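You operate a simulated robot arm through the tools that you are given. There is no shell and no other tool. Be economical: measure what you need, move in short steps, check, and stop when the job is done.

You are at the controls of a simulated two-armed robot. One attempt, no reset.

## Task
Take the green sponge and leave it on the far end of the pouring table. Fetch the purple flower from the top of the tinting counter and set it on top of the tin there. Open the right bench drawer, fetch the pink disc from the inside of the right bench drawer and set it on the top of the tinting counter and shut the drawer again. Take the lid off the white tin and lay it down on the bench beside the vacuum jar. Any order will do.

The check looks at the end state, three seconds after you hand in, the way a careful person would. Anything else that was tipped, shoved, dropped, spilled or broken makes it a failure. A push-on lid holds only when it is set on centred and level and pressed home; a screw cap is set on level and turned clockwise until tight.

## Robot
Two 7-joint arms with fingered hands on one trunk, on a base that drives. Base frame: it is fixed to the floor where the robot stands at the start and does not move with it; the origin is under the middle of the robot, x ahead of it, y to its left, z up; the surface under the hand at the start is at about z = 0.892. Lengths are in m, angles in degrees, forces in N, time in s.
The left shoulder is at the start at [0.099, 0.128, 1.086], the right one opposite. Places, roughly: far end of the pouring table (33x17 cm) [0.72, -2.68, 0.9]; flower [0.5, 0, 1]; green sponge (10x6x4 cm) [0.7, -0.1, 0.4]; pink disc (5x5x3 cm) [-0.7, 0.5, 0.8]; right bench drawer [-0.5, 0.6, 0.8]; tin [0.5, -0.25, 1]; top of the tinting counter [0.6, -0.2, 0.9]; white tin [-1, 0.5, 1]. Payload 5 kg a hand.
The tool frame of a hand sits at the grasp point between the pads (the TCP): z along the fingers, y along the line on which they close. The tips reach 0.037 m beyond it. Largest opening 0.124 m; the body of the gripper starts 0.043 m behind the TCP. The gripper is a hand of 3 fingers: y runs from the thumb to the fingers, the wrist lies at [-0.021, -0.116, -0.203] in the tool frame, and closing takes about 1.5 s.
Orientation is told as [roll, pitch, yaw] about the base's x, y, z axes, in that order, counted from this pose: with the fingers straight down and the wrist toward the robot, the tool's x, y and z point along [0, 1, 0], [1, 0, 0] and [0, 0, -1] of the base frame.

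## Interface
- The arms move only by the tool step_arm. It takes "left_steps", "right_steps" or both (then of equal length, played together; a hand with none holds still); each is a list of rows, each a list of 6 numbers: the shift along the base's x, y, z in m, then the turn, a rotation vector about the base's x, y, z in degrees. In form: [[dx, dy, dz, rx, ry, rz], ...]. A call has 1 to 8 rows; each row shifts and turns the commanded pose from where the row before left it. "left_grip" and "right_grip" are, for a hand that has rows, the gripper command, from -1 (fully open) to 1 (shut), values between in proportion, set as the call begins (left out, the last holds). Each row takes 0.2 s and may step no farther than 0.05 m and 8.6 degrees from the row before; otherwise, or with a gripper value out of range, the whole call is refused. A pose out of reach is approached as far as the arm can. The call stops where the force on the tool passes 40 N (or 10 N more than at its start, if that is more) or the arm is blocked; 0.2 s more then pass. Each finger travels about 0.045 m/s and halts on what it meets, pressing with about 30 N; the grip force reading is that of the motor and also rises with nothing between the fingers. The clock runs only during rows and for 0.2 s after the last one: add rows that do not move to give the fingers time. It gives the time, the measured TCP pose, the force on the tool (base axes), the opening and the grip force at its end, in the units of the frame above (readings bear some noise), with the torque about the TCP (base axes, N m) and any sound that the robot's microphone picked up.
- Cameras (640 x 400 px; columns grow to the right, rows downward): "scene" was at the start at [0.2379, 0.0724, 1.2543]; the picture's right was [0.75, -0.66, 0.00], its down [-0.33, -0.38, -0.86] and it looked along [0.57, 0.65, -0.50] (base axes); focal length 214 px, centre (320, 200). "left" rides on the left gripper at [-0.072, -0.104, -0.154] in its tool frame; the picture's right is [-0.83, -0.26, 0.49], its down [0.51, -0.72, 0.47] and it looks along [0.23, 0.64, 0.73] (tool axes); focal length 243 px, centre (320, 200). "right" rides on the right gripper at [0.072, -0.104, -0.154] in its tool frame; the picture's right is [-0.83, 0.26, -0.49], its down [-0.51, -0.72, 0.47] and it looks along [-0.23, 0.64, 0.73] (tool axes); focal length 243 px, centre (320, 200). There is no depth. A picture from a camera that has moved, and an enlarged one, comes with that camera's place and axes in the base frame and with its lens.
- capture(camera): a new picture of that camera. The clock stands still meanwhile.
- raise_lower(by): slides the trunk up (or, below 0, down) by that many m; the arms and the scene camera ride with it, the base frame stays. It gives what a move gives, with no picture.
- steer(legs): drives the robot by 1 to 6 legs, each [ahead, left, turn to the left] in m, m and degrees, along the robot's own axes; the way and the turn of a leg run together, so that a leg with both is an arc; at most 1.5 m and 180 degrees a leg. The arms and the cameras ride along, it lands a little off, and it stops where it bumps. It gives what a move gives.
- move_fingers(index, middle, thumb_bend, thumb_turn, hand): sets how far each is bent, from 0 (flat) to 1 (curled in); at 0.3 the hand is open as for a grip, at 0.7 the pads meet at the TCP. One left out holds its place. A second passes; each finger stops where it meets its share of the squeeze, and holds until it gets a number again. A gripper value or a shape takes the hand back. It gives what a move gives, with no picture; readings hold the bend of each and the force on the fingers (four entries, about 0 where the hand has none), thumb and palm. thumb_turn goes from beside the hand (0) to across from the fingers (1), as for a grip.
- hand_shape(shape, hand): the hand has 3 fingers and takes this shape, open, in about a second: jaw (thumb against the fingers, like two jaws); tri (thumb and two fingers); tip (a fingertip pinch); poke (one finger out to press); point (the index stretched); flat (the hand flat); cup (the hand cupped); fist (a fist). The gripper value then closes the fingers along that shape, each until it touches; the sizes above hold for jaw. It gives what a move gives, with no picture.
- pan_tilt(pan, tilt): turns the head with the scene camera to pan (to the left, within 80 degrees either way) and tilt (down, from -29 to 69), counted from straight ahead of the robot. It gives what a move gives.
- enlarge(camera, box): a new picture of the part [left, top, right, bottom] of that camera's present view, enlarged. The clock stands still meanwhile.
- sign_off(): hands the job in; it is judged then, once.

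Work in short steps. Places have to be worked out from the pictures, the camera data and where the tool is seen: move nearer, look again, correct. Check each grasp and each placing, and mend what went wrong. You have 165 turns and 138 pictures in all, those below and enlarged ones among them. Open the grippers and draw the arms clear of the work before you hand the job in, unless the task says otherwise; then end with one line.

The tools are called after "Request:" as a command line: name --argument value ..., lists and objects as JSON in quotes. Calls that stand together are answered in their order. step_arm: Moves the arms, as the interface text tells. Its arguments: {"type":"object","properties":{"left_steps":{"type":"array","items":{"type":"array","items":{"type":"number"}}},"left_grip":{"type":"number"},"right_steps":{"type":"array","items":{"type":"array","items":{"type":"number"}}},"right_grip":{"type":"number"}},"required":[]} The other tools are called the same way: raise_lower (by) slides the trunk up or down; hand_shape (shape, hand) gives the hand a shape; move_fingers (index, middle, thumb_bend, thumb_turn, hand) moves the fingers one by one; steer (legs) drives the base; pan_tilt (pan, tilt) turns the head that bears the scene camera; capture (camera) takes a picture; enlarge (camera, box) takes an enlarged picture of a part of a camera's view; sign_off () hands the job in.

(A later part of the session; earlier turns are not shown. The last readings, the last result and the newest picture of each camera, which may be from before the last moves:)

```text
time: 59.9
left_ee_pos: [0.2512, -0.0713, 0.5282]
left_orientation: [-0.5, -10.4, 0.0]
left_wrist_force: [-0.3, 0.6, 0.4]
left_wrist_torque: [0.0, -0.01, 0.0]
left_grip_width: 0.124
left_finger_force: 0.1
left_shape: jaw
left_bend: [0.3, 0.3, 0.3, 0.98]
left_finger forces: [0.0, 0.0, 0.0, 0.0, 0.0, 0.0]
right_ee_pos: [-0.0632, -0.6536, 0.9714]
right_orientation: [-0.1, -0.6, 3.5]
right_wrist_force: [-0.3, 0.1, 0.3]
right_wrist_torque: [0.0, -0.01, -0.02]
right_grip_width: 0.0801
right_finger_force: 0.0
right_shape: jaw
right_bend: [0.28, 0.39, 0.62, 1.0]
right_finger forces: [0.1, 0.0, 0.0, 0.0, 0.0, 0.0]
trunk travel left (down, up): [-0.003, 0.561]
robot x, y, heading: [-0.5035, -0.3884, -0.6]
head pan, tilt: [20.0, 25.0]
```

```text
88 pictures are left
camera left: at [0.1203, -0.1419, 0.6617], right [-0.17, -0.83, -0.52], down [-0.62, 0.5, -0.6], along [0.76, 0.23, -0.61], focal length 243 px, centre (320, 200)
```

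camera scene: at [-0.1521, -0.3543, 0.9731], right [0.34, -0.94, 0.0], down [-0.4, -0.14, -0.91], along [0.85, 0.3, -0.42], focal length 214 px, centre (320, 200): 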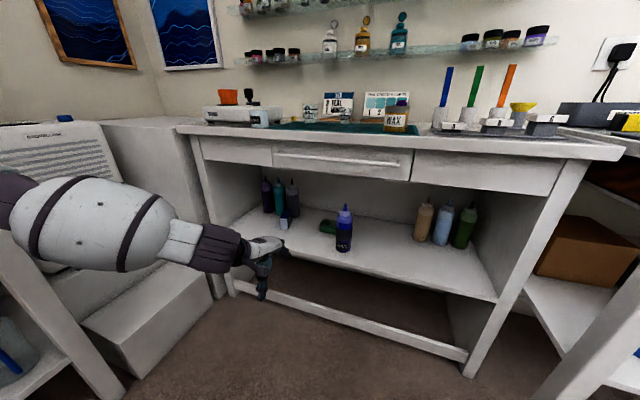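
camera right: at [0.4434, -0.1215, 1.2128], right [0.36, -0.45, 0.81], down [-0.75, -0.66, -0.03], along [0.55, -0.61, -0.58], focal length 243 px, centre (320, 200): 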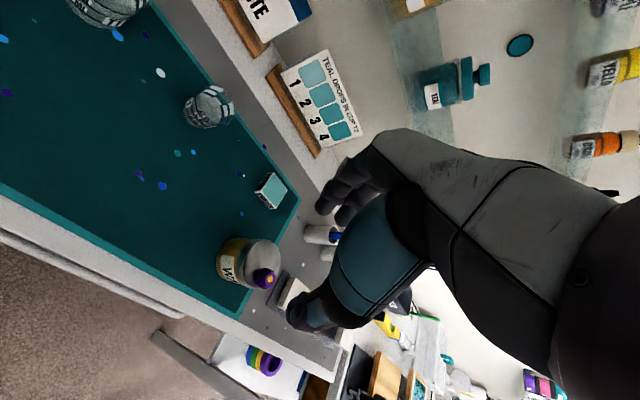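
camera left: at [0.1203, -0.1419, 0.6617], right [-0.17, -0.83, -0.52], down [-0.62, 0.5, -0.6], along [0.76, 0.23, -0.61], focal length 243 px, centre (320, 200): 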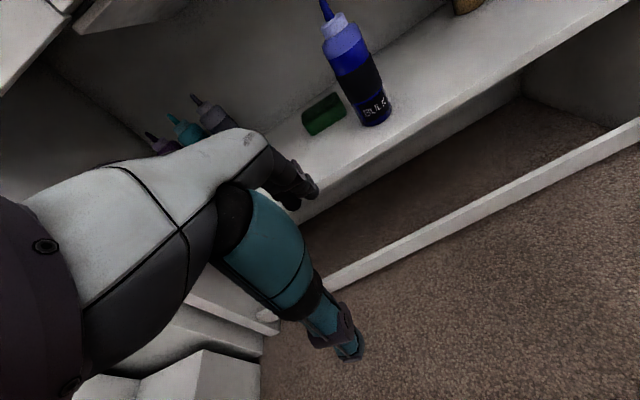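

The hand is at shelf level outside. I pitch it 10° more (to keep the wrist beneath the drawer front at z≈0.76), raise slightly, and drive forward 0.2 m.

Request:
step_arm --left_steps '[[0, 0.005, 0.012, 0, -5, 0], [0, 0, 0.012, 0, -5, 0]]'

Request:
steer --legs '[[0.2, 0, 0]]'

Request:
capture --camera "scene"

Request:
capture --camera "left"

```text
time: 60.5
left_ee_pos: [0.2513, -0.0673, 0.552]
left_orientation: [-0.4, -20.4, 0.0]
left_wrist_force: [-0.1, 0.7, 0.5]
left_wrist_torque: [0.0, 0.01, 0.01]
left_grip_width: 0.1237
left_finger_force: 0.2
left_shape: jaw
left_bend: [0.3, 0.3, 0.3, 0.98]
left_finger forces: [0.0, 0.1, 0.0, 0.0, 0.0, 0.0]
right_ee_pos: [-0.0645, -0.6533, 0.9718]
right_orientation: [0.0, -0.7, 3.4]
right_wrist_force: [0.5, 0.5, -0.4]
right_wrist_torque: [0.0, -0.01, 0.0]
right_grip_width: 0.0802
right_finger_force: 0.0
right_shape: jaw
right_bend: [0.28, 0.39, 0.62, 1.0]
right_finger forces: [0.0, 0.1, 0.1, 0.0, 0.0, 0.0]
trunk travel left (down, up): [-0.003, 0.561]
robot x, y, heading: [-0.5099, -0.387, -0.3]
head pan, tilt: [20.0, 25.0]
```

```text
time: 62.1
left_ee_pos: [0.4497, -0.07, 0.5507]
left_orientation: [-0.4, -20.3, -0.1]
left_wrist_force: [0.4, -0.6, -0.6]
left_wrist_torque: [0.0, 0.01, 0.01]
left_grip_width: 0.1239
left_finger_force: 0.0
left_shape: jaw
left_bend: [0.3, 0.3, 0.3, 0.98]
left_finger forces: [0.0, 0.0, 0.1, 0.0, 0.1, 0.1]
right_ee_pos: [0.1345, -0.6547, 0.9713]
right_orientation: [0.1, -0.7, 3.5]
right_wrist_force: [0.8, -0.2, 0.2]
right_wrist_torque: [-0.01, 0.06, 0.02]
right_grip_width: 0.0801
right_finger_force: 0.1
right_shape: jaw
right_bend: [0.28, 0.39, 0.62, 1.0]
right_finger forces: [0.0, 0.0, 0.0, 0.0, 0.0, 0.1]
trunk travel left (down, up): [-0.003, 0.561]
robot x, y, heading: [-0.3101, -0.392, -0.7]
head pan, tilt: [20.0, 25.0]
```

```text
87 pictures are left
camera scene: at [0.0463, -0.3564, 0.9731], right [0.34, -0.94, 0.0], down [-0.4, -0.14, -0.91], along [0.85, 0.3, -0.42], focal length 214 px, centre (320, 200)
```

scene: 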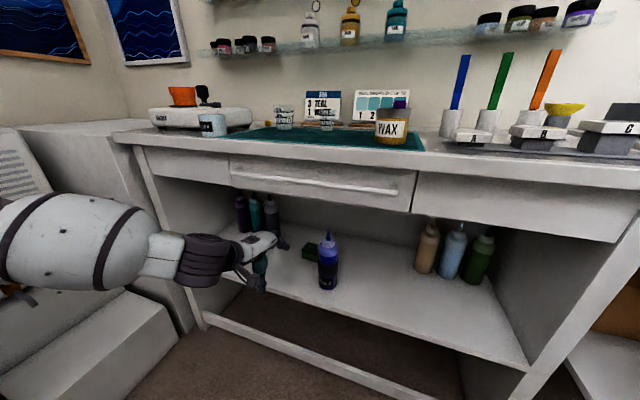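

```text
86 pictures are left
camera left: at [0.2983, -0.1398, 0.6601], right [-0.08, -0.83, -0.55], down [-0.51, 0.5, -0.7], along [0.86, 0.22, -0.47], focal length 243 px, centre (320, 200)
```

left: 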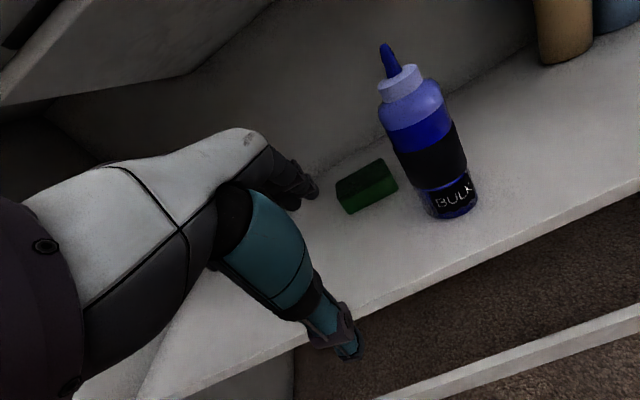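

Sponge centre ≈[0.62,-0.124], shelf ≈0.455; the bottle's near edge is at y≈-0.163. I shift the hand to y≈-0.102 and drive forward 0.14 m.

Request:
step_arm --left_steps '[[0, -0.016, 0.003, 0, 0, 0], [0, -0.016, 0.003, 0, 0, 0]]'

Request:
steer --legs '[[0.14, 0, 0]]'

Request:
capture --camera "scene"

Request:
capture --camera "left"

```text
time: 62.7
left_ee_pos: [0.45, -0.1013, 0.5581]
left_orientation: [-0.3, -20.5, -0.2]
left_wrist_force: [-0.3, -0.3, 0.3]
left_wrist_torque: [0.03, -0.01, 0.0]
left_grip_width: 0.1237
left_finger_force: 0.1
left_shape: jaw
left_bend: [0.3, 0.3, 0.3, 0.98]
left_finger forces: [0.1, 0.0, 0.0, 0.1, 0.0, 0.0]
right_ee_pos: [0.1342, -0.6551, 0.9716]
right_orientation: [0.0, -0.6, 3.4]
right_wrist_force: [-0.3, -0.4, -0.4]
right_wrist_torque: [-0.03, 0.01, 0.05]
right_grip_width: 0.0805
right_finger_force: 0.1
right_shape: jaw
right_bend: [0.28, 0.39, 0.62, 1.0]
right_finger forces: [0.0, 0.1, 0.0, 0.0, 0.0, 0.0]
trunk travel left (down, up): [-0.003, 0.561]
robot x, y, heading: [-0.3074, -0.388, -0.4]
head pan, tilt: [20.0, 25.0]
```

```text
time: 64.1
left_ee_pos: [0.592, -0.1005, 0.5563]
left_orientation: [-0.5, -20.3, -0.1]
left_wrist_force: [0.0, -0.1, -0.2]
left_wrist_torque: [0.04, 0.0, -0.01]
left_grip_width: 0.1238
left_finger_force: 0.1
left_shape: jaw
left_bend: [0.3, 0.3, 0.3, 0.98]
left_finger forces: [0.0, 0.0, 0.1, 0.0, 0.1, 0.0]
right_ee_pos: [0.2767, -0.6555, 0.9704]
right_orientation: [0.1, -0.6, 3.4]
right_wrist_force: [-0.1, -0.2, -0.6]
right_wrist_torque: [-0.01, 0.04, -0.02]
right_grip_width: 0.0806
right_finger_force: 0.0
right_shape: jaw
right_bend: [0.28, 0.39, 0.62, 1.0]
right_finger forces: [0.1, 0.1, 0.1, 0.0, 0.0, 0.0]
trunk travel left (down, up): [-0.003, 0.561]
robot x, y, heading: [-0.1656, -0.3888, -0.3]
head pan, tilt: [20.0, 25.0]
```

```text
85 pictures are left
camera scene: at [0.1879, -0.3572, 0.9731], right [0.34, -0.94, 0.0], down [-0.4, -0.14, -0.91], along [0.85, 0.3, -0.42], focal length 214 px, centre (320, 200)
```

scene: 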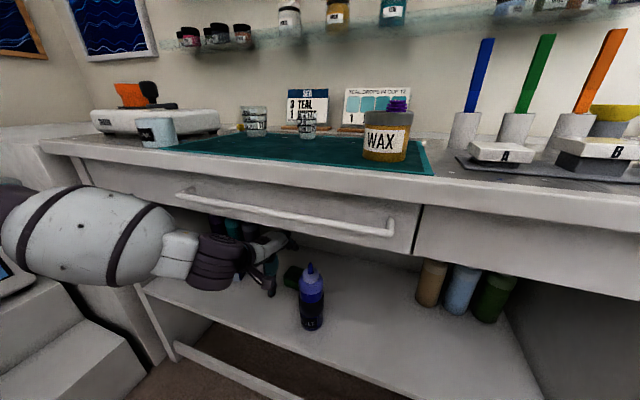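

```text
84 pictures are left
camera left: at [0.44, -0.1727, 0.6656], right [-0.08, -0.83, -0.55], down [-0.51, 0.5, -0.7], along [0.86, 0.22, -0.47], focal length 243 px, centre (320, 200)
```

left: 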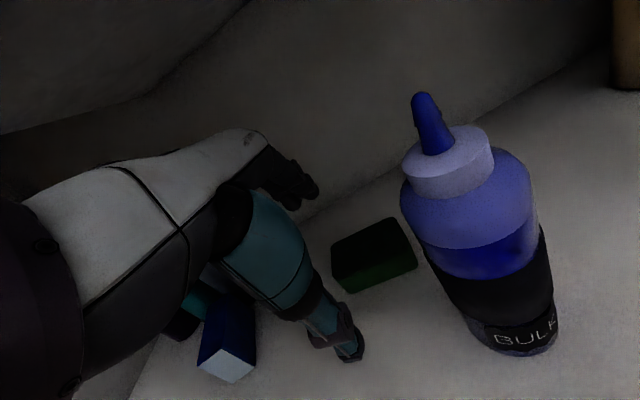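

The hand is inside, with the sponge just ahead and to the right. I move forward 4.5 cm and 1.2 cm right, reducing the pitch by 8°, still above the sponge.

Request:
step_arm --left_steps '[[0.022, -0.006, 0, 0, 0, 0], [0.022, -0.006, 0, 0, 4, 0], [0, 0, -0.012, 0, 4, 0]]'

Request:
capture --camera "left"

Request:
enlarge --camera "scene" --box '[160, 190, 400, 340]'

```text
time: 65.1
left_ee_pos: [0.584, -0.108, 0.53]
left_orientation: [-0.5, -10.3, 0.0]
left_wrist_force: [0.1, 0.2, 0.5]
left_wrist_torque: [0.0, 0.0, 0.01]
left_grip_width: 0.1239
left_finger_force: 0.0
left_shape: jaw
left_bend: [0.3, 0.3, 0.3, 0.98]
left_finger forces: [0.0, 0.0, 0.0, 0.0, 0.0, 0.0]
right_ee_pos: [0.2441, -0.6507, 0.9734]
right_orientation: [-0.1, -0.8, 3.9]
right_wrist_force: [0.3, -0.3, 0.3]
right_wrist_torque: [0.02, 0.02, -0.03]
right_grip_width: 0.0804
right_finger_force: 0.1
right_shape: jaw
right_bend: [0.28, 0.39, 0.62, 1.0]
right_finger forces: [0.0, 0.0, 0.0, 0.1, 0.0, 0.0]
trunk travel left (down, up): [-0.003, 0.561]
robot x, y, heading: [-0.1982, -0.39, 0.0]
head pan, tilt: [20.0, 25.0]
stopped in row 3 (left hand): the arm was blocked; the commanded pose is now the measured one
```

```text
83 pictures are left
camera left: at [0.4528, -0.1789, 0.6634], right [-0.17, -0.83, -0.52], down [-0.62, 0.5, -0.6], along [0.76, 0.23, -0.61], focal length 243 px, centre (320, 200)
```

left: 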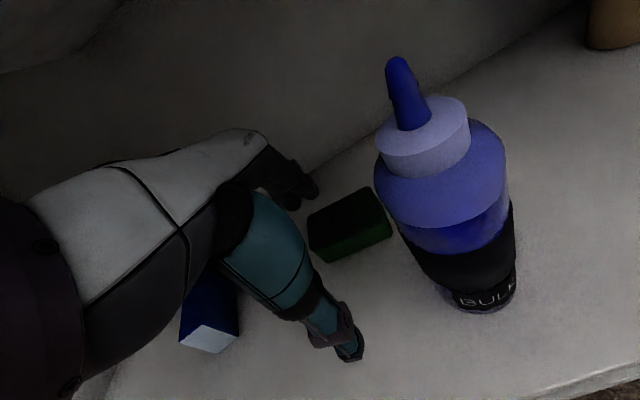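

```text
2.67 times, centred on (280, 265) of scene
camera zoom: at [0.153, -0.3533, 0.9746], right [0.34, -0.94, 0.0], down [-0.39, -0.15, -0.91], along [0.85, 0.31, -0.42], focal length 572 px, centre (427, 27)
```

zoom: 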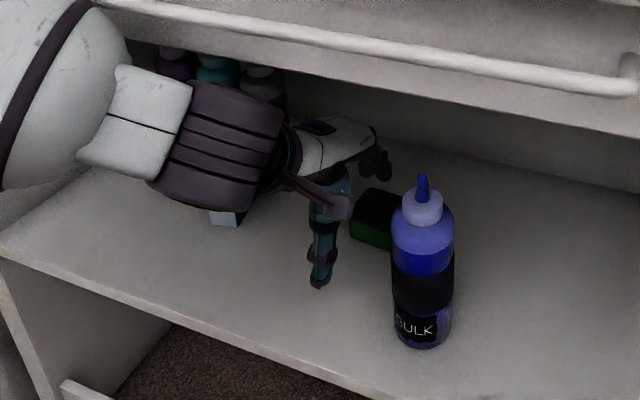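

The forearm touched the drawer front when I flattened the pitch. I go back to 20° pitch and extend the arm itself rather than driving further.

Request:
step_arm --left_steps '[[0, 0, 0.008, 0, -5, 0], [0, 0, 0.005, 0, -5, 0], [0.015, 0, 0, 0, 0, 0], [0.015, -0.003, 0, 0, 0, 0], [0.015, 0, 0, 0, 0, 0]]'

Request:
capture --camera "left"

Request:
enlarge --camera "scene" --box '[160, 190, 400, 340]'

```text
time: 66.3
left_ee_pos: [0.6297, -0.1164, 0.5399]
left_orientation: [-0.4, -20.1, -0.3]
left_wrist_force: [0.5, -0.2, 0.5]
left_wrist_torque: [-0.01, -0.02, 0.01]
left_grip_width: 0.1238
left_finger_force: 0.1
left_shape: jaw
left_bend: [0.3, 0.3, 0.3, 0.98]
left_finger forces: [0.1, 0.0, 0.0, 0.0, 0.1, 0.1]
right_ee_pos: [0.2445, -0.6528, 0.9727]
right_orientation: [-0.2, -0.6, 3.8]
right_wrist_force: [0.3, -0.4, -0.7]
right_wrist_torque: [-0.01, 0.0, 0.0]
right_grip_width: 0.0801
right_finger_force: 0.0
right_shape: jaw
right_bend: [0.28, 0.39, 0.62, 1.0]
right_finger forces: [0.0, 0.0, 0.1, 0.0, 0.1, 0.0]
trunk travel left (down, up): [-0.003, 0.561]
robot x, y, heading: [-0.2002, -0.3937, -0.1]
head pan, tilt: [20.0, 25.0]
```

```text
81 pictures are left
camera left: at [0.4779, -0.1856, 0.6493], right [-0.08, -0.83, -0.55], down [-0.51, 0.51, -0.69], along [0.86, 0.22, -0.47], focal length 243 px, centre (320, 200)
```

left: 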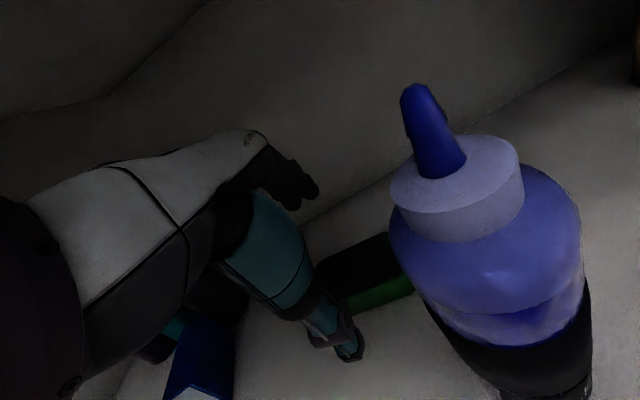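

```text
2.67 times, centred on (280, 265) of scene
camera zoom: at [0.1546, -0.3547, 0.9738], right [0.34, -0.94, 0.0], down [-0.4, -0.15, -0.91], along [0.85, 0.31, -0.42], focal length 572 px, centre (427, 27)
```

zoom: 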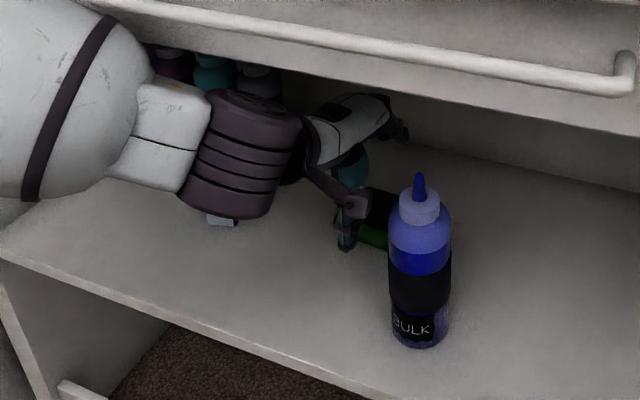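

The hand is over the sponge. The camera block on the hand passes close to the bottle, so I yaw the hand -10°; I also back the base 5 cm while extending the arm to keep the forearm clear of the drawer.

Request:
steer --legs '[[-0.05, 0, 0]]'

Request:
step_arm --left_steps '[[0.018, 0, 0, 0, 0, -5], [0.018, 0, 0, 0, 0, -5], [0.018, 0, 0, 0, 0, 0], [0, 0, -0.01, 0, 4, 0], [0, 0, -0.008, 0, 4, 0]]' --left_grip -0.5

Request:
capture --camera "left"

Request:
enlarge --camera "scene" --box '[180, 170, 420, 320]'

```text
time: 67.2
left_ee_pos: [0.5836, -0.1157, 0.5433]
left_orientation: [-0.4, -20.4, -0.3]
left_wrist_force: [0.2, 0.3, 0.1]
left_wrist_torque: [-0.01, 0.05, 0.0]
left_grip_width: 0.124
left_finger_force: 0.1
left_shape: jaw
left_bend: [0.3, 0.3, 0.3, 0.98]
left_finger forces: [0.0, 0.1, 0.0, 0.0, 0.0, 0.1]
right_ee_pos: [0.1953, -0.6546, 0.9723]
right_orientation: [-0.1, -0.8, 3.6]
right_wrist_force: [-0.5, 0.1, 0.8]
right_wrist_torque: [0.0, -0.08, -0.04]
right_grip_width: 0.0804
right_finger_force: 0.1
right_shape: jaw
right_bend: [0.28, 0.39, 0.62, 1.0]
right_finger forces: [0.0, 0.1, 0.0, 0.0, 0.0, 0.1]
trunk travel left (down, up): [-0.003, 0.561]
robot x, y, heading: [-0.2451, -0.3868, 0.1]
head pan, tilt: [20.0, 25.0]
```

```text
time: 68.6
left_ee_pos: [0.6196, -0.1056, 0.5054]
left_orientation: [-1.9, -10.7, -9.5]
left_wrist_force: [-0.4, 0.6, 0.4]
left_wrist_torque: [-0.01, 0.05, -0.01]
left_grip_width: 0.093
left_finger_force: 0.1
left_shape: jaw
left_bend: [0.27, 0.36, 0.55, 0.99]
left_finger forces: [0.0, 0.2, 0.0, 0.1, 0.0, 0.1]
right_ee_pos: [0.1965, -0.649, 0.9714]
right_orientation: [-0.1, -0.6, 4.2]
right_wrist_force: [1.6, -0.4, -0.8]
right_wrist_torque: [0.02, 0.06, 0.05]
right_grip_width: 0.0806
right_finger_force: 0.1
right_shape: jaw
right_bend: [0.28, 0.39, 0.62, 1.0]
right_finger forces: [0.1, 0.0, 0.1, 0.0, 0.0, 0.0]
trunk travel left (down, up): [-0.003, 0.561]
robot x, y, heading: [-0.2488, -0.3929, 0.4]
head pan, tilt: [20.0, 25.0]
stopped in row 5 (left hand): the arm was blocked; the commanded pose is now the measured one
```

```text
79 pictures are left
camera left: at [0.4766, -0.1494, 0.639], right [-0.31, -0.81, -0.5], down [-0.53, 0.59, -0.62], along [0.79, 0.08, -0.61], focal length 243 px, centre (320, 200)
```

left: 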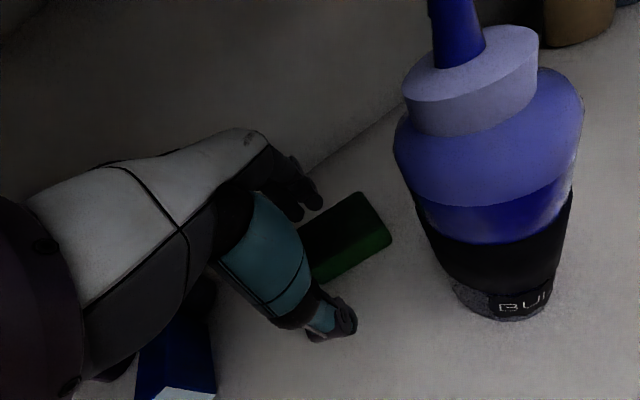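

```text
2.67 times, centred on (300, 245) of scene
camera zoom: at [0.103, -0.3513, 0.9733], right [0.35, -0.94, 0.0], down [-0.4, -0.15, -0.91], along [0.85, 0.32, -0.42], focal length 572 px, centre (373, 80)
```

zoom: 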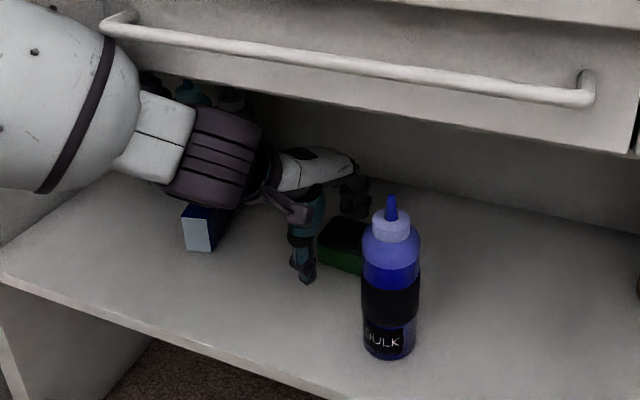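

The readings put the thumb in front of the sponge (x≈0.58) and the fingertips just behind it (x≈0.67), below its top. I close the grip here.

Request:
step_arm --left_steps '[[0, 0, 0, 0, 0, 0], [0, 0, 0, 0, 0, 0], [0, 0, 0, 0, 0, 0], [0, 0, 0, 0, 0, 0], [0, 0, 0, 0, 0, 0], [0, 0, 0, 0, 0, 0]]' --left_grip 1

Request:
capture --camera "left"

```text
time: 70.0
left_ee_pos: [0.6184, -0.106, 0.5062]
left_orientation: [-2.1, -11.1, -9.7]
left_wrist_force: [-0.8, 0.4, -0.3]
left_wrist_torque: [0.01, -0.05, 0.03]
left_grip_width: 0.0
left_finger_force: 18.9
left_shape: jaw
left_bend: [0.7, 0.7, 0.57, 1.0]
left_finger forces: [0.0, 0.0, 0.0, 0.1, 0.0, 0.1]
right_ee_pos: [0.1945, -0.6476, 0.9733]
right_orientation: [-0.4, -0.7, 4.3]
right_wrist_force: [0.0, 0.4, -0.2]
right_wrist_torque: [-0.01, 0.01, -0.02]
right_grip_width: 0.0803
right_finger_force: 0.1
right_shape: jaw
right_bend: [0.28, 0.39, 0.62, 1.0]
right_finger forces: [0.0, 0.0, 0.0, 0.1, 0.1, 0.1]
trunk travel left (down, up): [-0.003, 0.561]
robot x, y, heading: [-0.2519, -0.391, 0.3]
head pan, tilt: [20.0, 25.0]
```

```text
77 pictures are left
camera left: at [0.4767, -0.15, 0.6396], right [-0.31, -0.81, -0.5], down [-0.52, 0.59, -0.62], along [0.79, 0.07, -0.6], focal length 243 px, centre (320, 200)
```

left: 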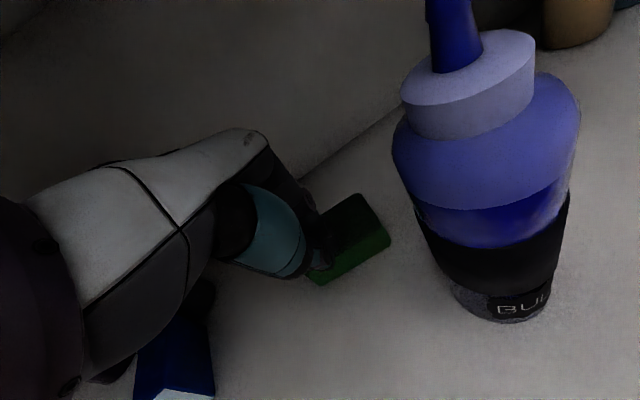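

It closed on air: re-triangulating from the hand-camera sequence puts the sponge lower and farther: centre ≈[0.668,-0.117], top ≈0.46, shelf ≈0.42. I reopen, yaw 7° more away from the bottle, and advance.

Request:
step_arm --left_steps '[[0, 0, 0, 0, 0, -3.5], [0, 0, 0, 0, 0, -3.5], [0, 0, 0, 0, 0, 0], [0, 0, 0, 0, 0, 0], [0, 0, 0, 0, 0, 0], [0.016, 0, 0, 0, 0, 0], [0.016, -0.002, 0, 0, 0, 0], [0.014, -0.002, 0, 0, 0, 0]]' --left_grip -0.6

Request:
capture --camera "left"

Request:
enlarge --camera "scene" --box '[220, 190, 380, 290]'

```text
time: 72.0
left_ee_pos: [0.6213, -0.0988, 0.5032]
left_orientation: [-2.1, -10.1, -16.3]
left_wrist_force: [0.4, -0.3, -0.3]
left_wrist_torque: [-0.04, 0.0, -0.01]
left_grip_width: 0.099
left_finger_force: 0.0
left_shape: jaw
left_bend: [0.26, 0.34, 0.5, 0.99]
left_finger forces: [0.1, 0.1, 0.0, 0.0, 0.0, 0.0]
right_ee_pos: [0.1672, -0.6463, 0.9748]
right_orientation: [-0.1, -1.1, 5.1]
right_wrist_force: [0.4, 0.0, -0.5]
right_wrist_torque: [0.06, -0.03, 0.01]
right_grip_width: 0.0804
right_finger_force: 0.1
right_shape: jaw
right_bend: [0.28, 0.39, 0.62, 1.0]
right_finger forces: [0.0, 0.1, 0.1, 0.0, 0.1, 0.0]
trunk travel left (down, up): [-0.003, 0.561]
robot x, y, heading: [-0.2761, -0.3913, 1.3]
head pan, tilt: [20.0, 25.0]
stopped in row 8 (left hand): the arm was blocked; the commanded pose is now the measured one
```

```text
76 pictures are left
camera left: at [0.4764, -0.1271, 0.639], right [-0.41, -0.76, -0.5], down [-0.46, 0.64, -0.61], along [0.79, -0.02, -0.61], focal length 243 px, centre (320, 200)
```

left: 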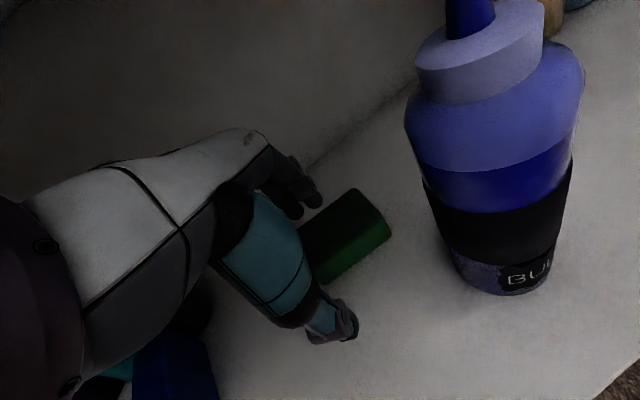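

```text
4.00 times, centred on (300, 240) of scene
camera zoom: at [0.0704, -0.3493, 0.9762], right [0.36, -0.93, 0.0], down [-0.39, -0.15, -0.91], along [0.85, 0.33, -0.42], focal length 858 px, centre (400, 40)
```

zoom: 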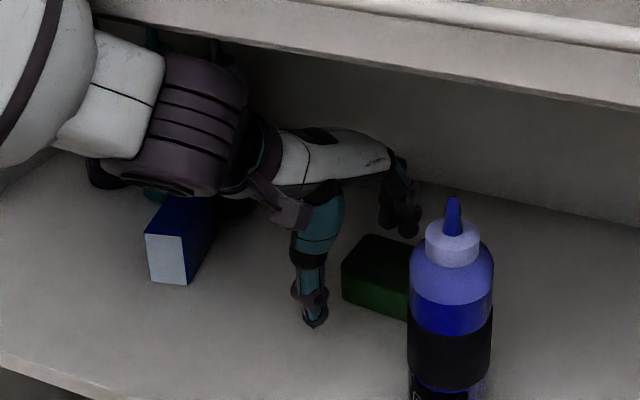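

The forearm still meets the drawer front at this height. I pitch back to -20° (which lowers the wrist), go forward above the sponge, then down.

Request:
step_arm --left_steps '[[0, 0, 0.003, 0, -5, 0], [0, 0, 0.003, 0, -5, 0], [0.016, -0.003, 0, 0, 0, 0], [0.016, -0.003, 0, 0, 0, 0], [0.012, -0.003, 0, 0, 0, 0]]'

Request:
capture --camera "left"

Request:
enlarge --camera "scene" --box '[220, 190, 380, 290]'

```text
time: 73.2
left_ee_pos: [0.6649, -0.1117, 0.501]
left_orientation: [0.7, -19.1, -17.3]
left_wrist_force: [0.1, 0.5, 0.1]
left_wrist_torque: [-0.02, 0.04, -0.02]
left_grip_width: 0.0991
left_finger_force: 0.0
left_shape: jaw
left_bend: [0.26, 0.34, 0.5, 0.99]
left_finger forces: [0.0, 0.0, 0.0, 0.0, 0.0, 0.1]
right_ee_pos: [0.1693, -0.6444, 0.9736]
right_orientation: [-0.1, -0.9, 4.9]
right_wrist_force: [0.6, -0.3, 0.8]
right_wrist_torque: [0.02, 0.02, 0.04]
right_grip_width: 0.0804
right_finger_force: 0.0
right_shape: jaw
right_bend: [0.28, 0.39, 0.62, 1.0]
right_finger forces: [0.1, 0.0, 0.0, 0.0, 0.0, 0.0]
trunk travel left (down, up): [-0.003, 0.561]
robot x, y, heading: [-0.2771, -0.3921, 1.1]
head pan, tilt: [20.0, 25.0]
```

```text
74 pictures are left
camera left: at [0.5005, -0.1383, 0.6113], right [-0.32, -0.76, -0.56], down [-0.35, 0.65, -0.68], along [0.88, -0.02, -0.48], focal length 243 px, centre (320, 200)
```

left: 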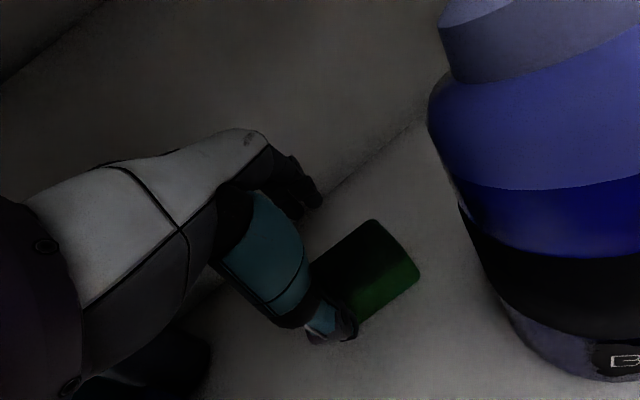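

```text
4.00 times, centred on (300, 240) of scene
camera zoom: at [0.0733, -0.348, 0.9748], right [0.36, -0.93, 0.0], down [-0.39, -0.15, -0.91], along [0.85, 0.33, -0.42], focal length 858 px, centre (400, 40)
```

zoom: 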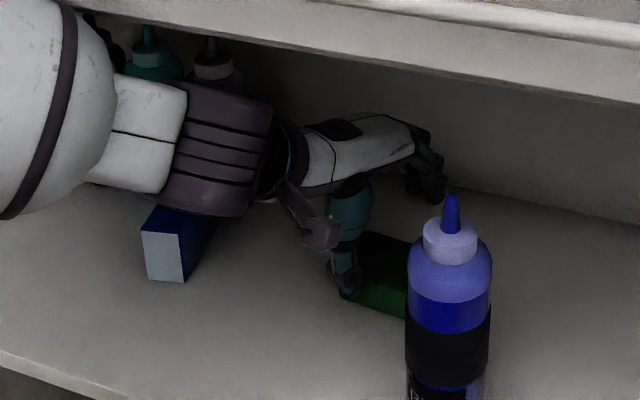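

Well placed: TCP at [0.665,-0.112], sponge centre ≈[0.667,-0.117]. Lowering ~2.8 cm.

Request:
step_arm --left_steps '[[-0.006, -0.002, -0.01, 0, 0, 0], [0, 0, -0.01, 0, 0, 0], [0, 0, -0.008, 0, 0, 0]]'

Request:
capture --camera "left"

```text
time: 74.0
left_ee_pos: [0.6674, -0.1156, 0.4776]
left_orientation: [0.8, -19.6, -17.5]
left_wrist_force: [-2.0, -0.6, 17.2]
left_wrist_torque: [0.25, 0.98, 0.03]
left_grip_width: 0.0984
left_finger_force: 0.0
left_shape: jaw
left_bend: [0.26, 0.34, 0.51, 0.99]
left_finger forces: [0.0, 0.0, 0.0, 0.0, 17.7, 0.0]
right_ee_pos: [0.1705, -0.6475, 0.9717]
right_orientation: [0.0, -0.8, 4.6]
right_wrist_force: [-0.1, -0.2, 0.0]
right_wrist_torque: [0.02, -0.02, -0.01]
right_grip_width: 0.0805
right_finger_force: 0.0
right_shape: jaw
right_bend: [0.28, 0.39, 0.62, 1.0]
right_finger forces: [0.1, 0.1, 0.1, 0.0, 0.0, 0.1]
trunk travel left (down, up): [-0.003, 0.561]
robot x, y, heading: [-0.2708, -0.3882, 0.7]
head pan, tilt: [20.0, 25.0]
```

```text
72 pictures are left
camera left: at [0.5018, -0.1424, 0.5868], right [-0.32, -0.76, -0.56], down [-0.35, 0.65, -0.68], along [0.88, -0.02, -0.47], focal length 243 px, centre (320, 200)
```

left: 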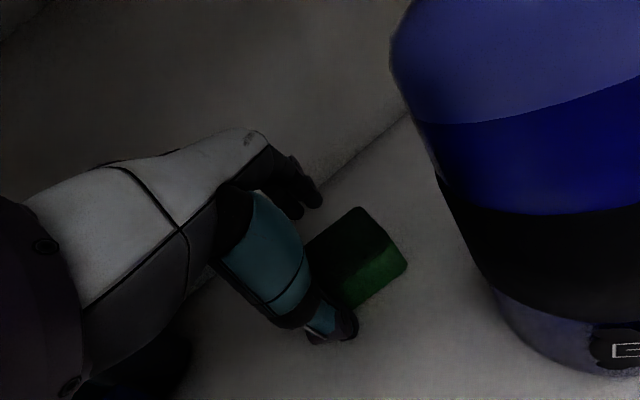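

The thumb touches the shelf in front of the sponge. I rotate the pitch 5° flatter (thumb up, fingers down) and close.

Request:
step_arm --left_steps '[[-0.003, 0, 0.002, 0, 5, 0], [0, 0, 0, 0, 0, 0]]'

Request:
step_arm --left_steps '[[0, 0, 0, 0, 0, 0], [0, 0, 0, 0, 0, 0], [0, 0, 0, 0, 0, 0], [0, 0, 0, 0, 0, 0], [0, 0, 0, 0, 0, 0], [0, 0, 0, 0, 0, 0]]' --left_grip 1

Request:
capture --camera "left"

```text
time: 74.4
left_ee_pos: [0.6587, -0.1168, 0.4722]
left_orientation: [-1.1, -14.9, -17.0]
left_wrist_force: [1.7, 1.7, 36.9]
left_wrist_torque: [0.51, 1.5, -0.13]
left_grip_width: 0.0938
left_finger_force: 0.2
left_shape: jaw
left_bend: [0.26, 0.34, 0.56, 1.0]
left_finger forces: [0.1, 0.1, 0.1, 0.1, 36.3, 0.0]
right_ee_pos: [0.1723, -0.6456, 0.9716]
right_orientation: [-0.1, -0.7, 4.7]
right_wrist_force: [-0.1, -0.1, -0.3]
right_wrist_torque: [0.04, 0.01, -0.05]
right_grip_width: 0.0802
right_finger_force: 0.1
right_shape: jaw
right_bend: [0.28, 0.39, 0.62, 1.0]
right_finger forces: [0.0, 0.1, 0.0, 0.1, 0.1, 0.0]
trunk travel left (down, up): [-0.003, 0.561]
robot x, y, heading: [-0.28, -0.3897, 0.6]
head pan, tilt: [20.0, 25.0]
stopped in row 2 (left hand): the force on the tool passed its limit at 140 N (the readings are from after the stop); the commanded pose is now the measured one
```

```text
time: 75.8
left_ee_pos: [0.6583, -0.1161, 0.4713]
left_orientation: [-1.0, -15.0, -17.0]
left_wrist_force: [1.1, 1.1, 3.4]
left_wrist_torque: [0.06, 0.09, 0.01]
left_grip_width: 0.055
left_finger_force: 29.8
left_shape: jaw
left_bend: [0.74, 0.57, 0.63, 1.0]
left_finger forces: [17.0, 9.7, 0.0, 0.1, 25.7, 0.0]
right_ee_pos: [0.172, -0.646, 0.9719]
right_orientation: [0.0, -0.7, 4.7]
right_wrist_force: [-0.3, -0.4, 0.2]
right_wrist_torque: [-0.03, 0.01, -0.01]
right_grip_width: 0.0804
right_finger_force: 0.1
right_shape: jaw
right_bend: [0.28, 0.39, 0.62, 1.0]
right_finger forces: [0.0, 0.0, 0.0, 0.0, 0.0, 0.0]
trunk travel left (down, up): [-0.003, 0.561]
robot x, y, heading: [-0.2761, -0.3862, 0.7]
head pan, tilt: [20.0, 25.0]
```

```text
71 pictures are left
camera left: at [0.5026, -0.1418, 0.5948], right [-0.37, -0.76, -0.53], down [-0.4, 0.64, -0.65], along [0.84, -0.03, -0.55], focal length 243 px, centre (320, 200)
```

left: 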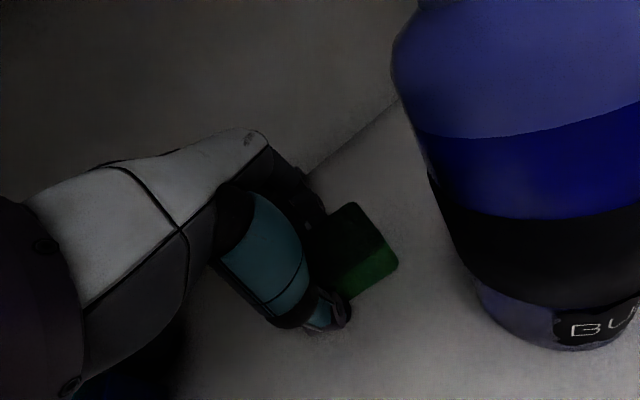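

Gripped (55 mm opening, 26 N). I lift slightly, shift +y away from the bottle, and check.

Request:
step_arm --left_steps '[[0, 0, 0.012, 0, -3, 0], [0, 0.008, 0.01, 0, -2, 0], [0, 0.015, 0, 0, 0, 0], [0, 0.015, 0, 0, 0, 0]]'

Request:
capture --camera "left"

Request:
enlarge --camera "scene" --box '[180, 170, 420, 320]'

```text
time: 76.8
left_ee_pos: [0.6604, -0.0776, 0.4936]
left_orientation: [0.6, -19.5, -17.4]
left_wrist_force: [-0.7, -0.3, 0.0]
left_wrist_torque: [0.05, 0.0, -0.03]
left_grip_width: 0.0551
left_finger_force: 30.4
left_shape: jaw
left_bend: [0.74, 0.58, 0.63, 1.0]
left_finger forces: [16.6, 9.4, 0.0, 0.1, 26.2, 0.1]
right_ee_pos: [0.172, -0.6466, 0.9714]
right_orientation: [0.0, -0.6, 4.7]
right_wrist_force: [0.0, -0.6, -0.4]
right_wrist_torque: [-0.01, 0.03, 0.0]
right_grip_width: 0.0806
right_finger_force: 0.1
right_shape: jaw
right_bend: [0.28, 0.39, 0.62, 1.0]
right_finger forces: [0.0, 0.0, 0.0, 0.1, 0.0, 0.1]
trunk travel left (down, up): [-0.003, 0.561]
robot x, y, heading: [-0.2728, -0.3886, 1.0]
head pan, tilt: [20.0, 25.0]
```

```text
70 pictures are left
camera left: at [0.4949, -0.1027, 0.6023], right [-0.32, -0.76, -0.56], down [-0.35, 0.64, -0.68], along [0.88, -0.03, -0.47], focal length 243 px, centre (320, 200)
```

left: 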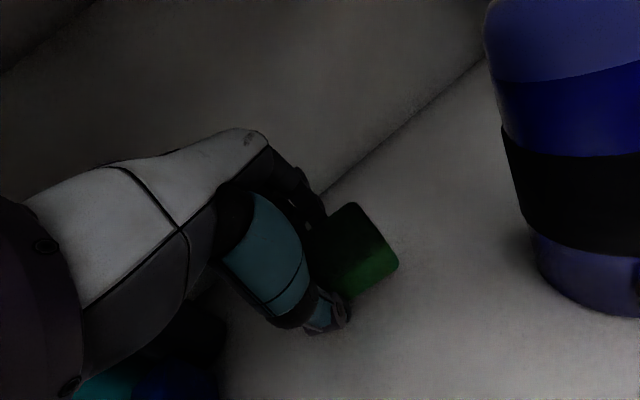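

```text
2.67 times, centred on (300, 245) of scene
camera zoom: at [0.0787, -0.3489, 0.9734], right [0.36, -0.93, 0.0], down [-0.39, -0.15, -0.91], along [0.85, 0.32, -0.42], focal length 572 px, centre (373, 80)
```

zoom: 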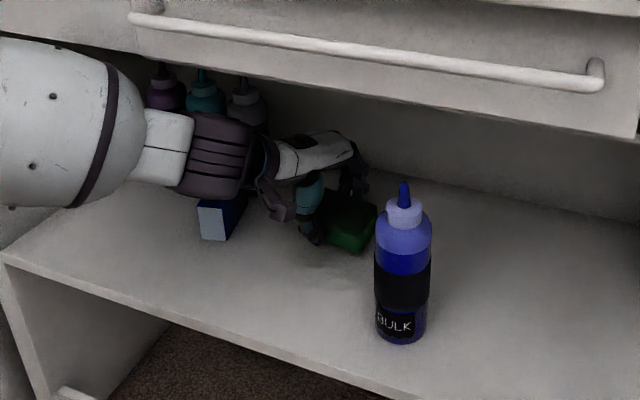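

The sponge is held and clear of the bottle. I drive straight back out of the shelf.

Request:
steer --legs '[[-0.4, 0.03, 0]]'

Request:
capture --camera "scene"

```text
time: 79.2
left_ee_pos: [0.2732, -0.0497, 0.492]
left_orientation: [0.3, -19.6, -17.2]
left_wrist_force: [0.9, 0.6, -0.2]
left_wrist_torque: [-0.03, 0.0, -0.03]
left_grip_width: 0.0549
left_finger_force: 29.9
left_shape: jaw
left_bend: [0.74, 0.58, 0.63, 1.0]
left_finger forces: [16.8, 9.5, 0.1, 0.0, 26.3, 0.1]
right_ee_pos: [-0.2125, -0.6196, 0.9721]
right_orientation: [-0.2, -0.7, 4.9]
right_wrist_force: [0.7, 0.2, -0.5]
right_wrist_torque: [-0.01, 0.01, -0.01]
right_grip_width: 0.0805
right_finger_force: 0.1
right_shape: jaw
right_bend: [0.28, 0.39, 0.62, 1.0]
right_finger forces: [0.0, 0.1, 0.1, 0.0, 0.0, 0.0]
trunk travel left (down, up): [-0.003, 0.561]
robot x, y, heading: [-0.658, -0.3674, 1.0]
head pan, tilt: [20.0, 25.0]
stopped in leg 1: the robot was blocked; the commanded pose is now the measured one
```

```text
68 pictures are left
camera scene: at [-0.3075, -0.3224, 0.9733], right [0.36, -0.93, 0.0], down [-0.39, -0.15, -0.91], along [0.85, 0.33, -0.42], focal length 214 px, centre (320, 200)
```

scene: 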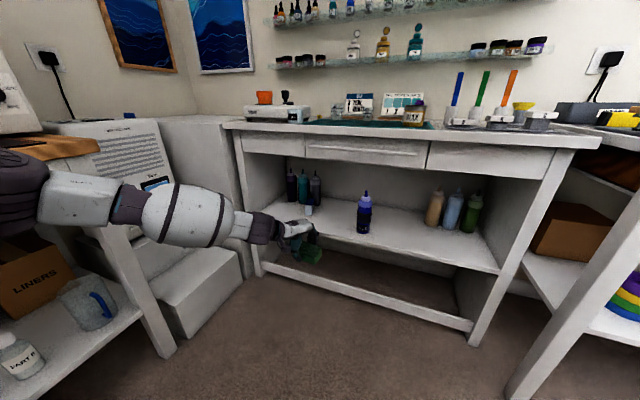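

I'm out with the sponge. Strafe right away from the bench, then raise the trunk for travel.

Request:
steer --legs '[[0.05, -0.25, 0]]'

Request:
raise_lower --by 0.5

Request:
steer --legs '[[0, 0, -85]]'

Request:
pan_tilt --pan 0 --tilt 25

Request:
capture --camera "scene"

```text
time: 79.9
left_ee_pos: [0.2724, -0.0493, 0.4933]
left_orientation: [0.4, -19.6, -17.2]
left_wrist_force: [-0.4, 0.3, -1.0]
left_wrist_torque: [0.0, -0.03, 0.02]
left_grip_width: 0.0551
left_finger_force: 29.9
left_shape: jaw
left_bend: [0.74, 0.58, 0.63, 1.0]
left_finger forces: [16.7, 9.6, 0.0, 0.0, 26.4, 0.0]
right_ee_pos: [-0.2124, -0.6206, 0.9711]
right_orientation: [-0.1, -0.7, 4.9]
right_wrist_force: [-0.2, -0.3, -0.3]
right_wrist_torque: [0.01, -0.01, -0.02]
right_grip_width: 0.0803
right_finger_force: 0.1
right_shape: jaw
right_bend: [0.28, 0.39, 0.62, 1.0]
right_finger forces: [0.0, 0.0, 0.1, 0.1, 0.1, 0.0]
trunk travel left (down, up): [-0.003, 0.561]
robot x, y, heading: [-0.6591, -0.3635, 1.3]
head pan, tilt: [20.0, 25.0]
stopped in leg 1: the robot was blocked; the commanded pose is now the measured one
```

```text
refused: 0.5 is not a number from -0.4 to 0.4
```

```text
time: 82.5
left_ee_pos: [0.2314, -0.8118, 0.4825]
left_orientation: [0.2, -19.0, -62.4]
left_wrist_force: [0.0, 0.7, -0.1]
left_wrist_torque: [-0.05, 0.02, -0.02]
left_grip_width: 0.0551
left_finger_force: 30.2
left_shape: jaw
left_bend: [0.74, 0.58, 0.63, 1.0]
left_finger forces: [16.5, 9.1, 0.1, 0.0, 25.5, 0.0]
right_ee_pos: [-0.5042, -0.8659, 0.9676]
right_orientation: [-0.6, 0.2, -39.2]
right_wrist_force: [0.1, 0.0, -1.0]
right_wrist_torque: [0.02, -0.04, 0.01]
right_grip_width: 0.0804
right_finger_force: 0.1
right_shape: jaw
right_bend: [0.28, 0.39, 0.62, 1.0]
right_finger forces: [0.1, 0.0, 0.0, 0.0, 0.0, 0.0]
trunk travel left (down, up): [-0.003, 0.561]
robot x, y, heading: [-0.6536, -0.3688, -44.3]
head pan, tilt: [20.0, 25.0]
stopped in leg 1: the robot was blocked; the commanded pose is now the measured one
```

```text
time: 83.4
left_ee_pos: [0.2303, -0.8146, 0.478]
left_orientation: [0.1, -19.0, -62.6]
left_wrist_force: [0.4, 1.0, 0.0]
left_wrist_torque: [0.04, 0.01, 0.01]
left_grip_width: 0.0549
left_finger_force: 29.9
left_shape: jaw
left_bend: [0.74, 0.58, 0.63, 1.0]
left_finger forces: [16.5, 9.1, 0.0, 0.1, 25.5, 0.0]
right_ee_pos: [-0.5036, -0.8681, 0.9662]
right_orientation: [-0.7, 0.4, -39.4]
right_wrist_force: [0.0, -0.2, 0.7]
right_wrist_torque: [-0.02, 0.01, 0.03]
right_grip_width: 0.0808
right_finger_force: 0.0
right_shape: jaw
right_bend: [0.28, 0.39, 0.62, 1.0]
right_finger forces: [0.1, 0.0, 0.1, 0.1, 0.1, 0.1]
trunk travel left (down, up): [-0.003, 0.561]
robot x, y, heading: [-0.6508, -0.3697, -44.2]
head pan, tilt: [0.0, 25.0]
```

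```text
67 pictures are left
camera scene: at [-0.3857, -0.6192, 0.9695], right [-0.7, -0.72, 0.0], down [-0.31, 0.3, -0.9], along [0.64, -0.63, -0.43], focal length 214 px, centre (320, 200)
```

scene: 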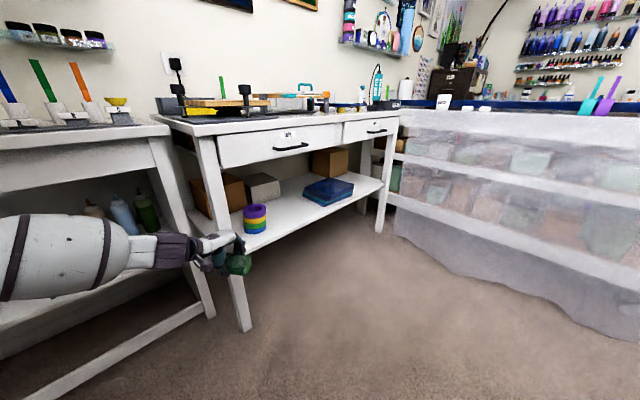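

The turn stopped as the sponge hand neared the next table's leg. I rotate back a little, then raise the trunk so the hand clears the tables.

Request:
steer --legs '[[0, 0, 18]]'

Request:
raise_lower --by 0.4

Request:
capture --camera "scene"

```text
time: 84.8
left_ee_pos: [0.3194, -0.5295, 0.4902]
left_orientation: [0.4, -19.4, -45.4]
left_wrist_force: [0.9, 0.3, -0.3]
left_wrist_torque: [0.01, -0.01, 0.02]
left_grip_width: 0.0549
left_finger_force: 29.7
left_shape: jaw
left_bend: [0.74, 0.58, 0.63, 1.0]
left_finger forces: [16.3, 9.0, 0.1, 0.1, 25.2, 0.1]
right_ee_pos: [-0.3717, -0.7991, 0.9703]
right_orientation: [-0.5, -0.1, -22.2]
right_wrist_force: [-0.6, -0.3, 0.6]
right_wrist_torque: [0.02, 0.01, 0.01]
right_grip_width: 0.0807
right_finger_force: 0.1
right_shape: jaw
right_bend: [0.28, 0.39, 0.62, 1.0]
right_finger forces: [0.1, 0.0, 0.1, 0.2, 0.0, 0.0]
trunk travel left (down, up): [-0.003, 0.561]
robot x, y, heading: [-0.6499, -0.3674, -27.4]
head pan, tilt: [0.0, 25.0]
```

```text
time: 88.6
left_ee_pos: [0.3179, -0.5299, 0.8893]
left_orientation: [0.5, -19.4, -45.4]
left_wrist_force: [-1.3, -0.2, 0.1]
left_wrist_torque: [0.02, 0.03, 0.02]
left_grip_width: 0.0547
left_finger_force: 30.0
left_shape: jaw
left_bend: [0.74, 0.58, 0.63, 1.0]
left_finger forces: [16.3, 9.0, 0.0, 0.0, 25.3, 0.1]
right_ee_pos: [-0.3711, -0.7994, 1.3698]
right_orientation: [-0.5, -0.2, -22.2]
right_wrist_force: [0.6, -0.4, 0.8]
right_wrist_torque: [-0.02, -0.01, -0.03]
right_grip_width: 0.0805
right_finger_force: 0.0
right_shape: jaw
right_bend: [0.28, 0.39, 0.62, 1.0]
right_finger forces: [0.1, 0.0, 0.0, 0.0, 0.0, 0.1]
trunk travel left (down, up): [-0.403, 0.161]
robot x, y, heading: [-0.6533, -0.3682, -27.1]
head pan, tilt: [0.0, 25.0]
```

```text
66 pictures are left
camera scene: at [-0.439, -0.4719, 1.3923], right [-0.45, -0.89, 0.0], down [-0.38, 0.19, -0.91], along [0.81, -0.41, -0.42], focal length 214 px, centre (320, 200)
```

scene: 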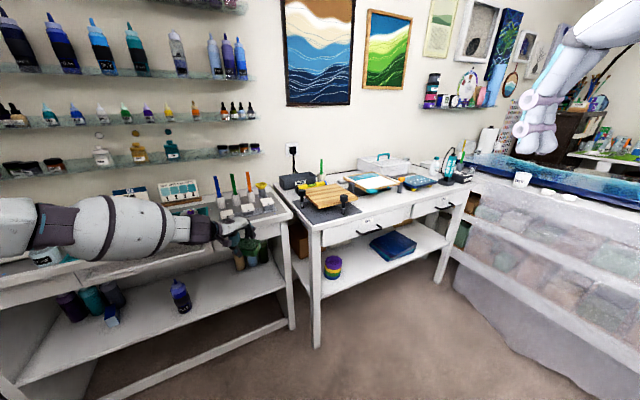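

I see the pouring table (blue top) at the far right, its far end by the wall near [0.72,-2.68]. Before driving I raise the left hand and draw it in.

Request:
step_arm --left_steps '[[0, 0, 0.049, 0, 0, 0], [0, 0, 0.049, 0, 0, 0], [-0.02, 0.01, 0.04, 0, 0, 0], [-0.04, 0.02, 0.02, 0, 0, 0], [-0.04, 0.02, 0.02, 0, 0, 0], [-0.04, 0.02, 0.01, 0, 0, 0], [-0.04, 0.02, 0, 0, 0, 0], [-0.04, 0.02, 0, 0, 0, 0]]'

Request:
steer --legs '[[0, 0, -60]]'

Request:
capture --camera "scene"

```text
time: 90.4
left_ee_pos: [0.0966, -0.4153, 1.0791]
left_orientation: [0.5, -19.4, -45.5]
left_wrist_force: [-0.5, 0.9, 0.4]
left_wrist_torque: [-0.02, -0.01, -0.03]
left_grip_width: 0.0552
left_finger_force: 30.2
left_shape: jaw
left_bend: [0.74, 0.58, 0.63, 1.0]
left_finger forces: [16.4, 9.0, 0.0, 0.1, 25.3, 0.0]
right_ee_pos: [-0.374, -0.7967, 1.3718]
right_orientation: [-0.6, -0.5, -22.2]
right_wrist_force: [0.0, -0.1, 0.5]
right_wrist_torque: [-0.02, -0.06, -0.05]
right_grip_width: 0.0805
right_finger_force: 0.1
right_shape: jaw
right_bend: [0.28, 0.39, 0.62, 1.0]
right_finger forces: [0.1, 0.1, 0.1, 0.1, 0.0, 0.0]
trunk travel left (down, up): [-0.403, 0.161]
robot x, y, heading: [-0.6554, -0.3717, -27.0]
head pan, tilt: [0.0, 25.0]
```

```text
time: 93.4
left_ee_pos: [-0.3103, -1.0372, 1.0778]
left_orientation: [0.5, -19.4, -104.6]
left_wrist_force: [-0.1, -0.4, -0.5]
left_wrist_torque: [0.0, -0.02, 0.02]
left_grip_width: 0.055
left_finger_force: 29.8
left_shape: jaw
left_bend: [0.74, 0.58, 0.63, 1.0]
left_finger forces: [16.2, 8.8, 0.1, 0.1, 25.1, 0.0]
right_ee_pos: [-0.8783, -0.83, 1.3709]
right_orientation: [-0.5, -0.2, -81.3]
right_wrist_force: [0.3, -0.4, 0.2]
right_wrist_torque: [0.0, 0.02, -0.01]
right_grip_width: 0.0804
right_finger_force: 0.0
right_shape: jaw
right_bend: [0.28, 0.39, 0.62, 1.0]
right_finger forces: [0.0, 0.1, 0.0, 0.1, 0.0, 0.0]
trunk travel left (down, up): [-0.403, 0.161]
robot x, y, heading: [-0.6542, -0.3719, -86.2]
head pan, tilt: [0.0, 25.0]
```

```text
65 pictures are left
camera scene: at [-0.6352, -0.6014, 1.3924], right [-1.0, -0.07, 0.0], down [-0.03, 0.42, -0.91], along [0.06, -0.9, -0.42], focal length 214 px, centre (320, 200)
```

scene: 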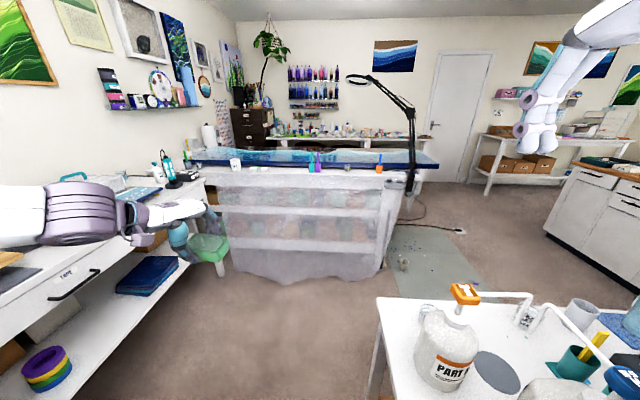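

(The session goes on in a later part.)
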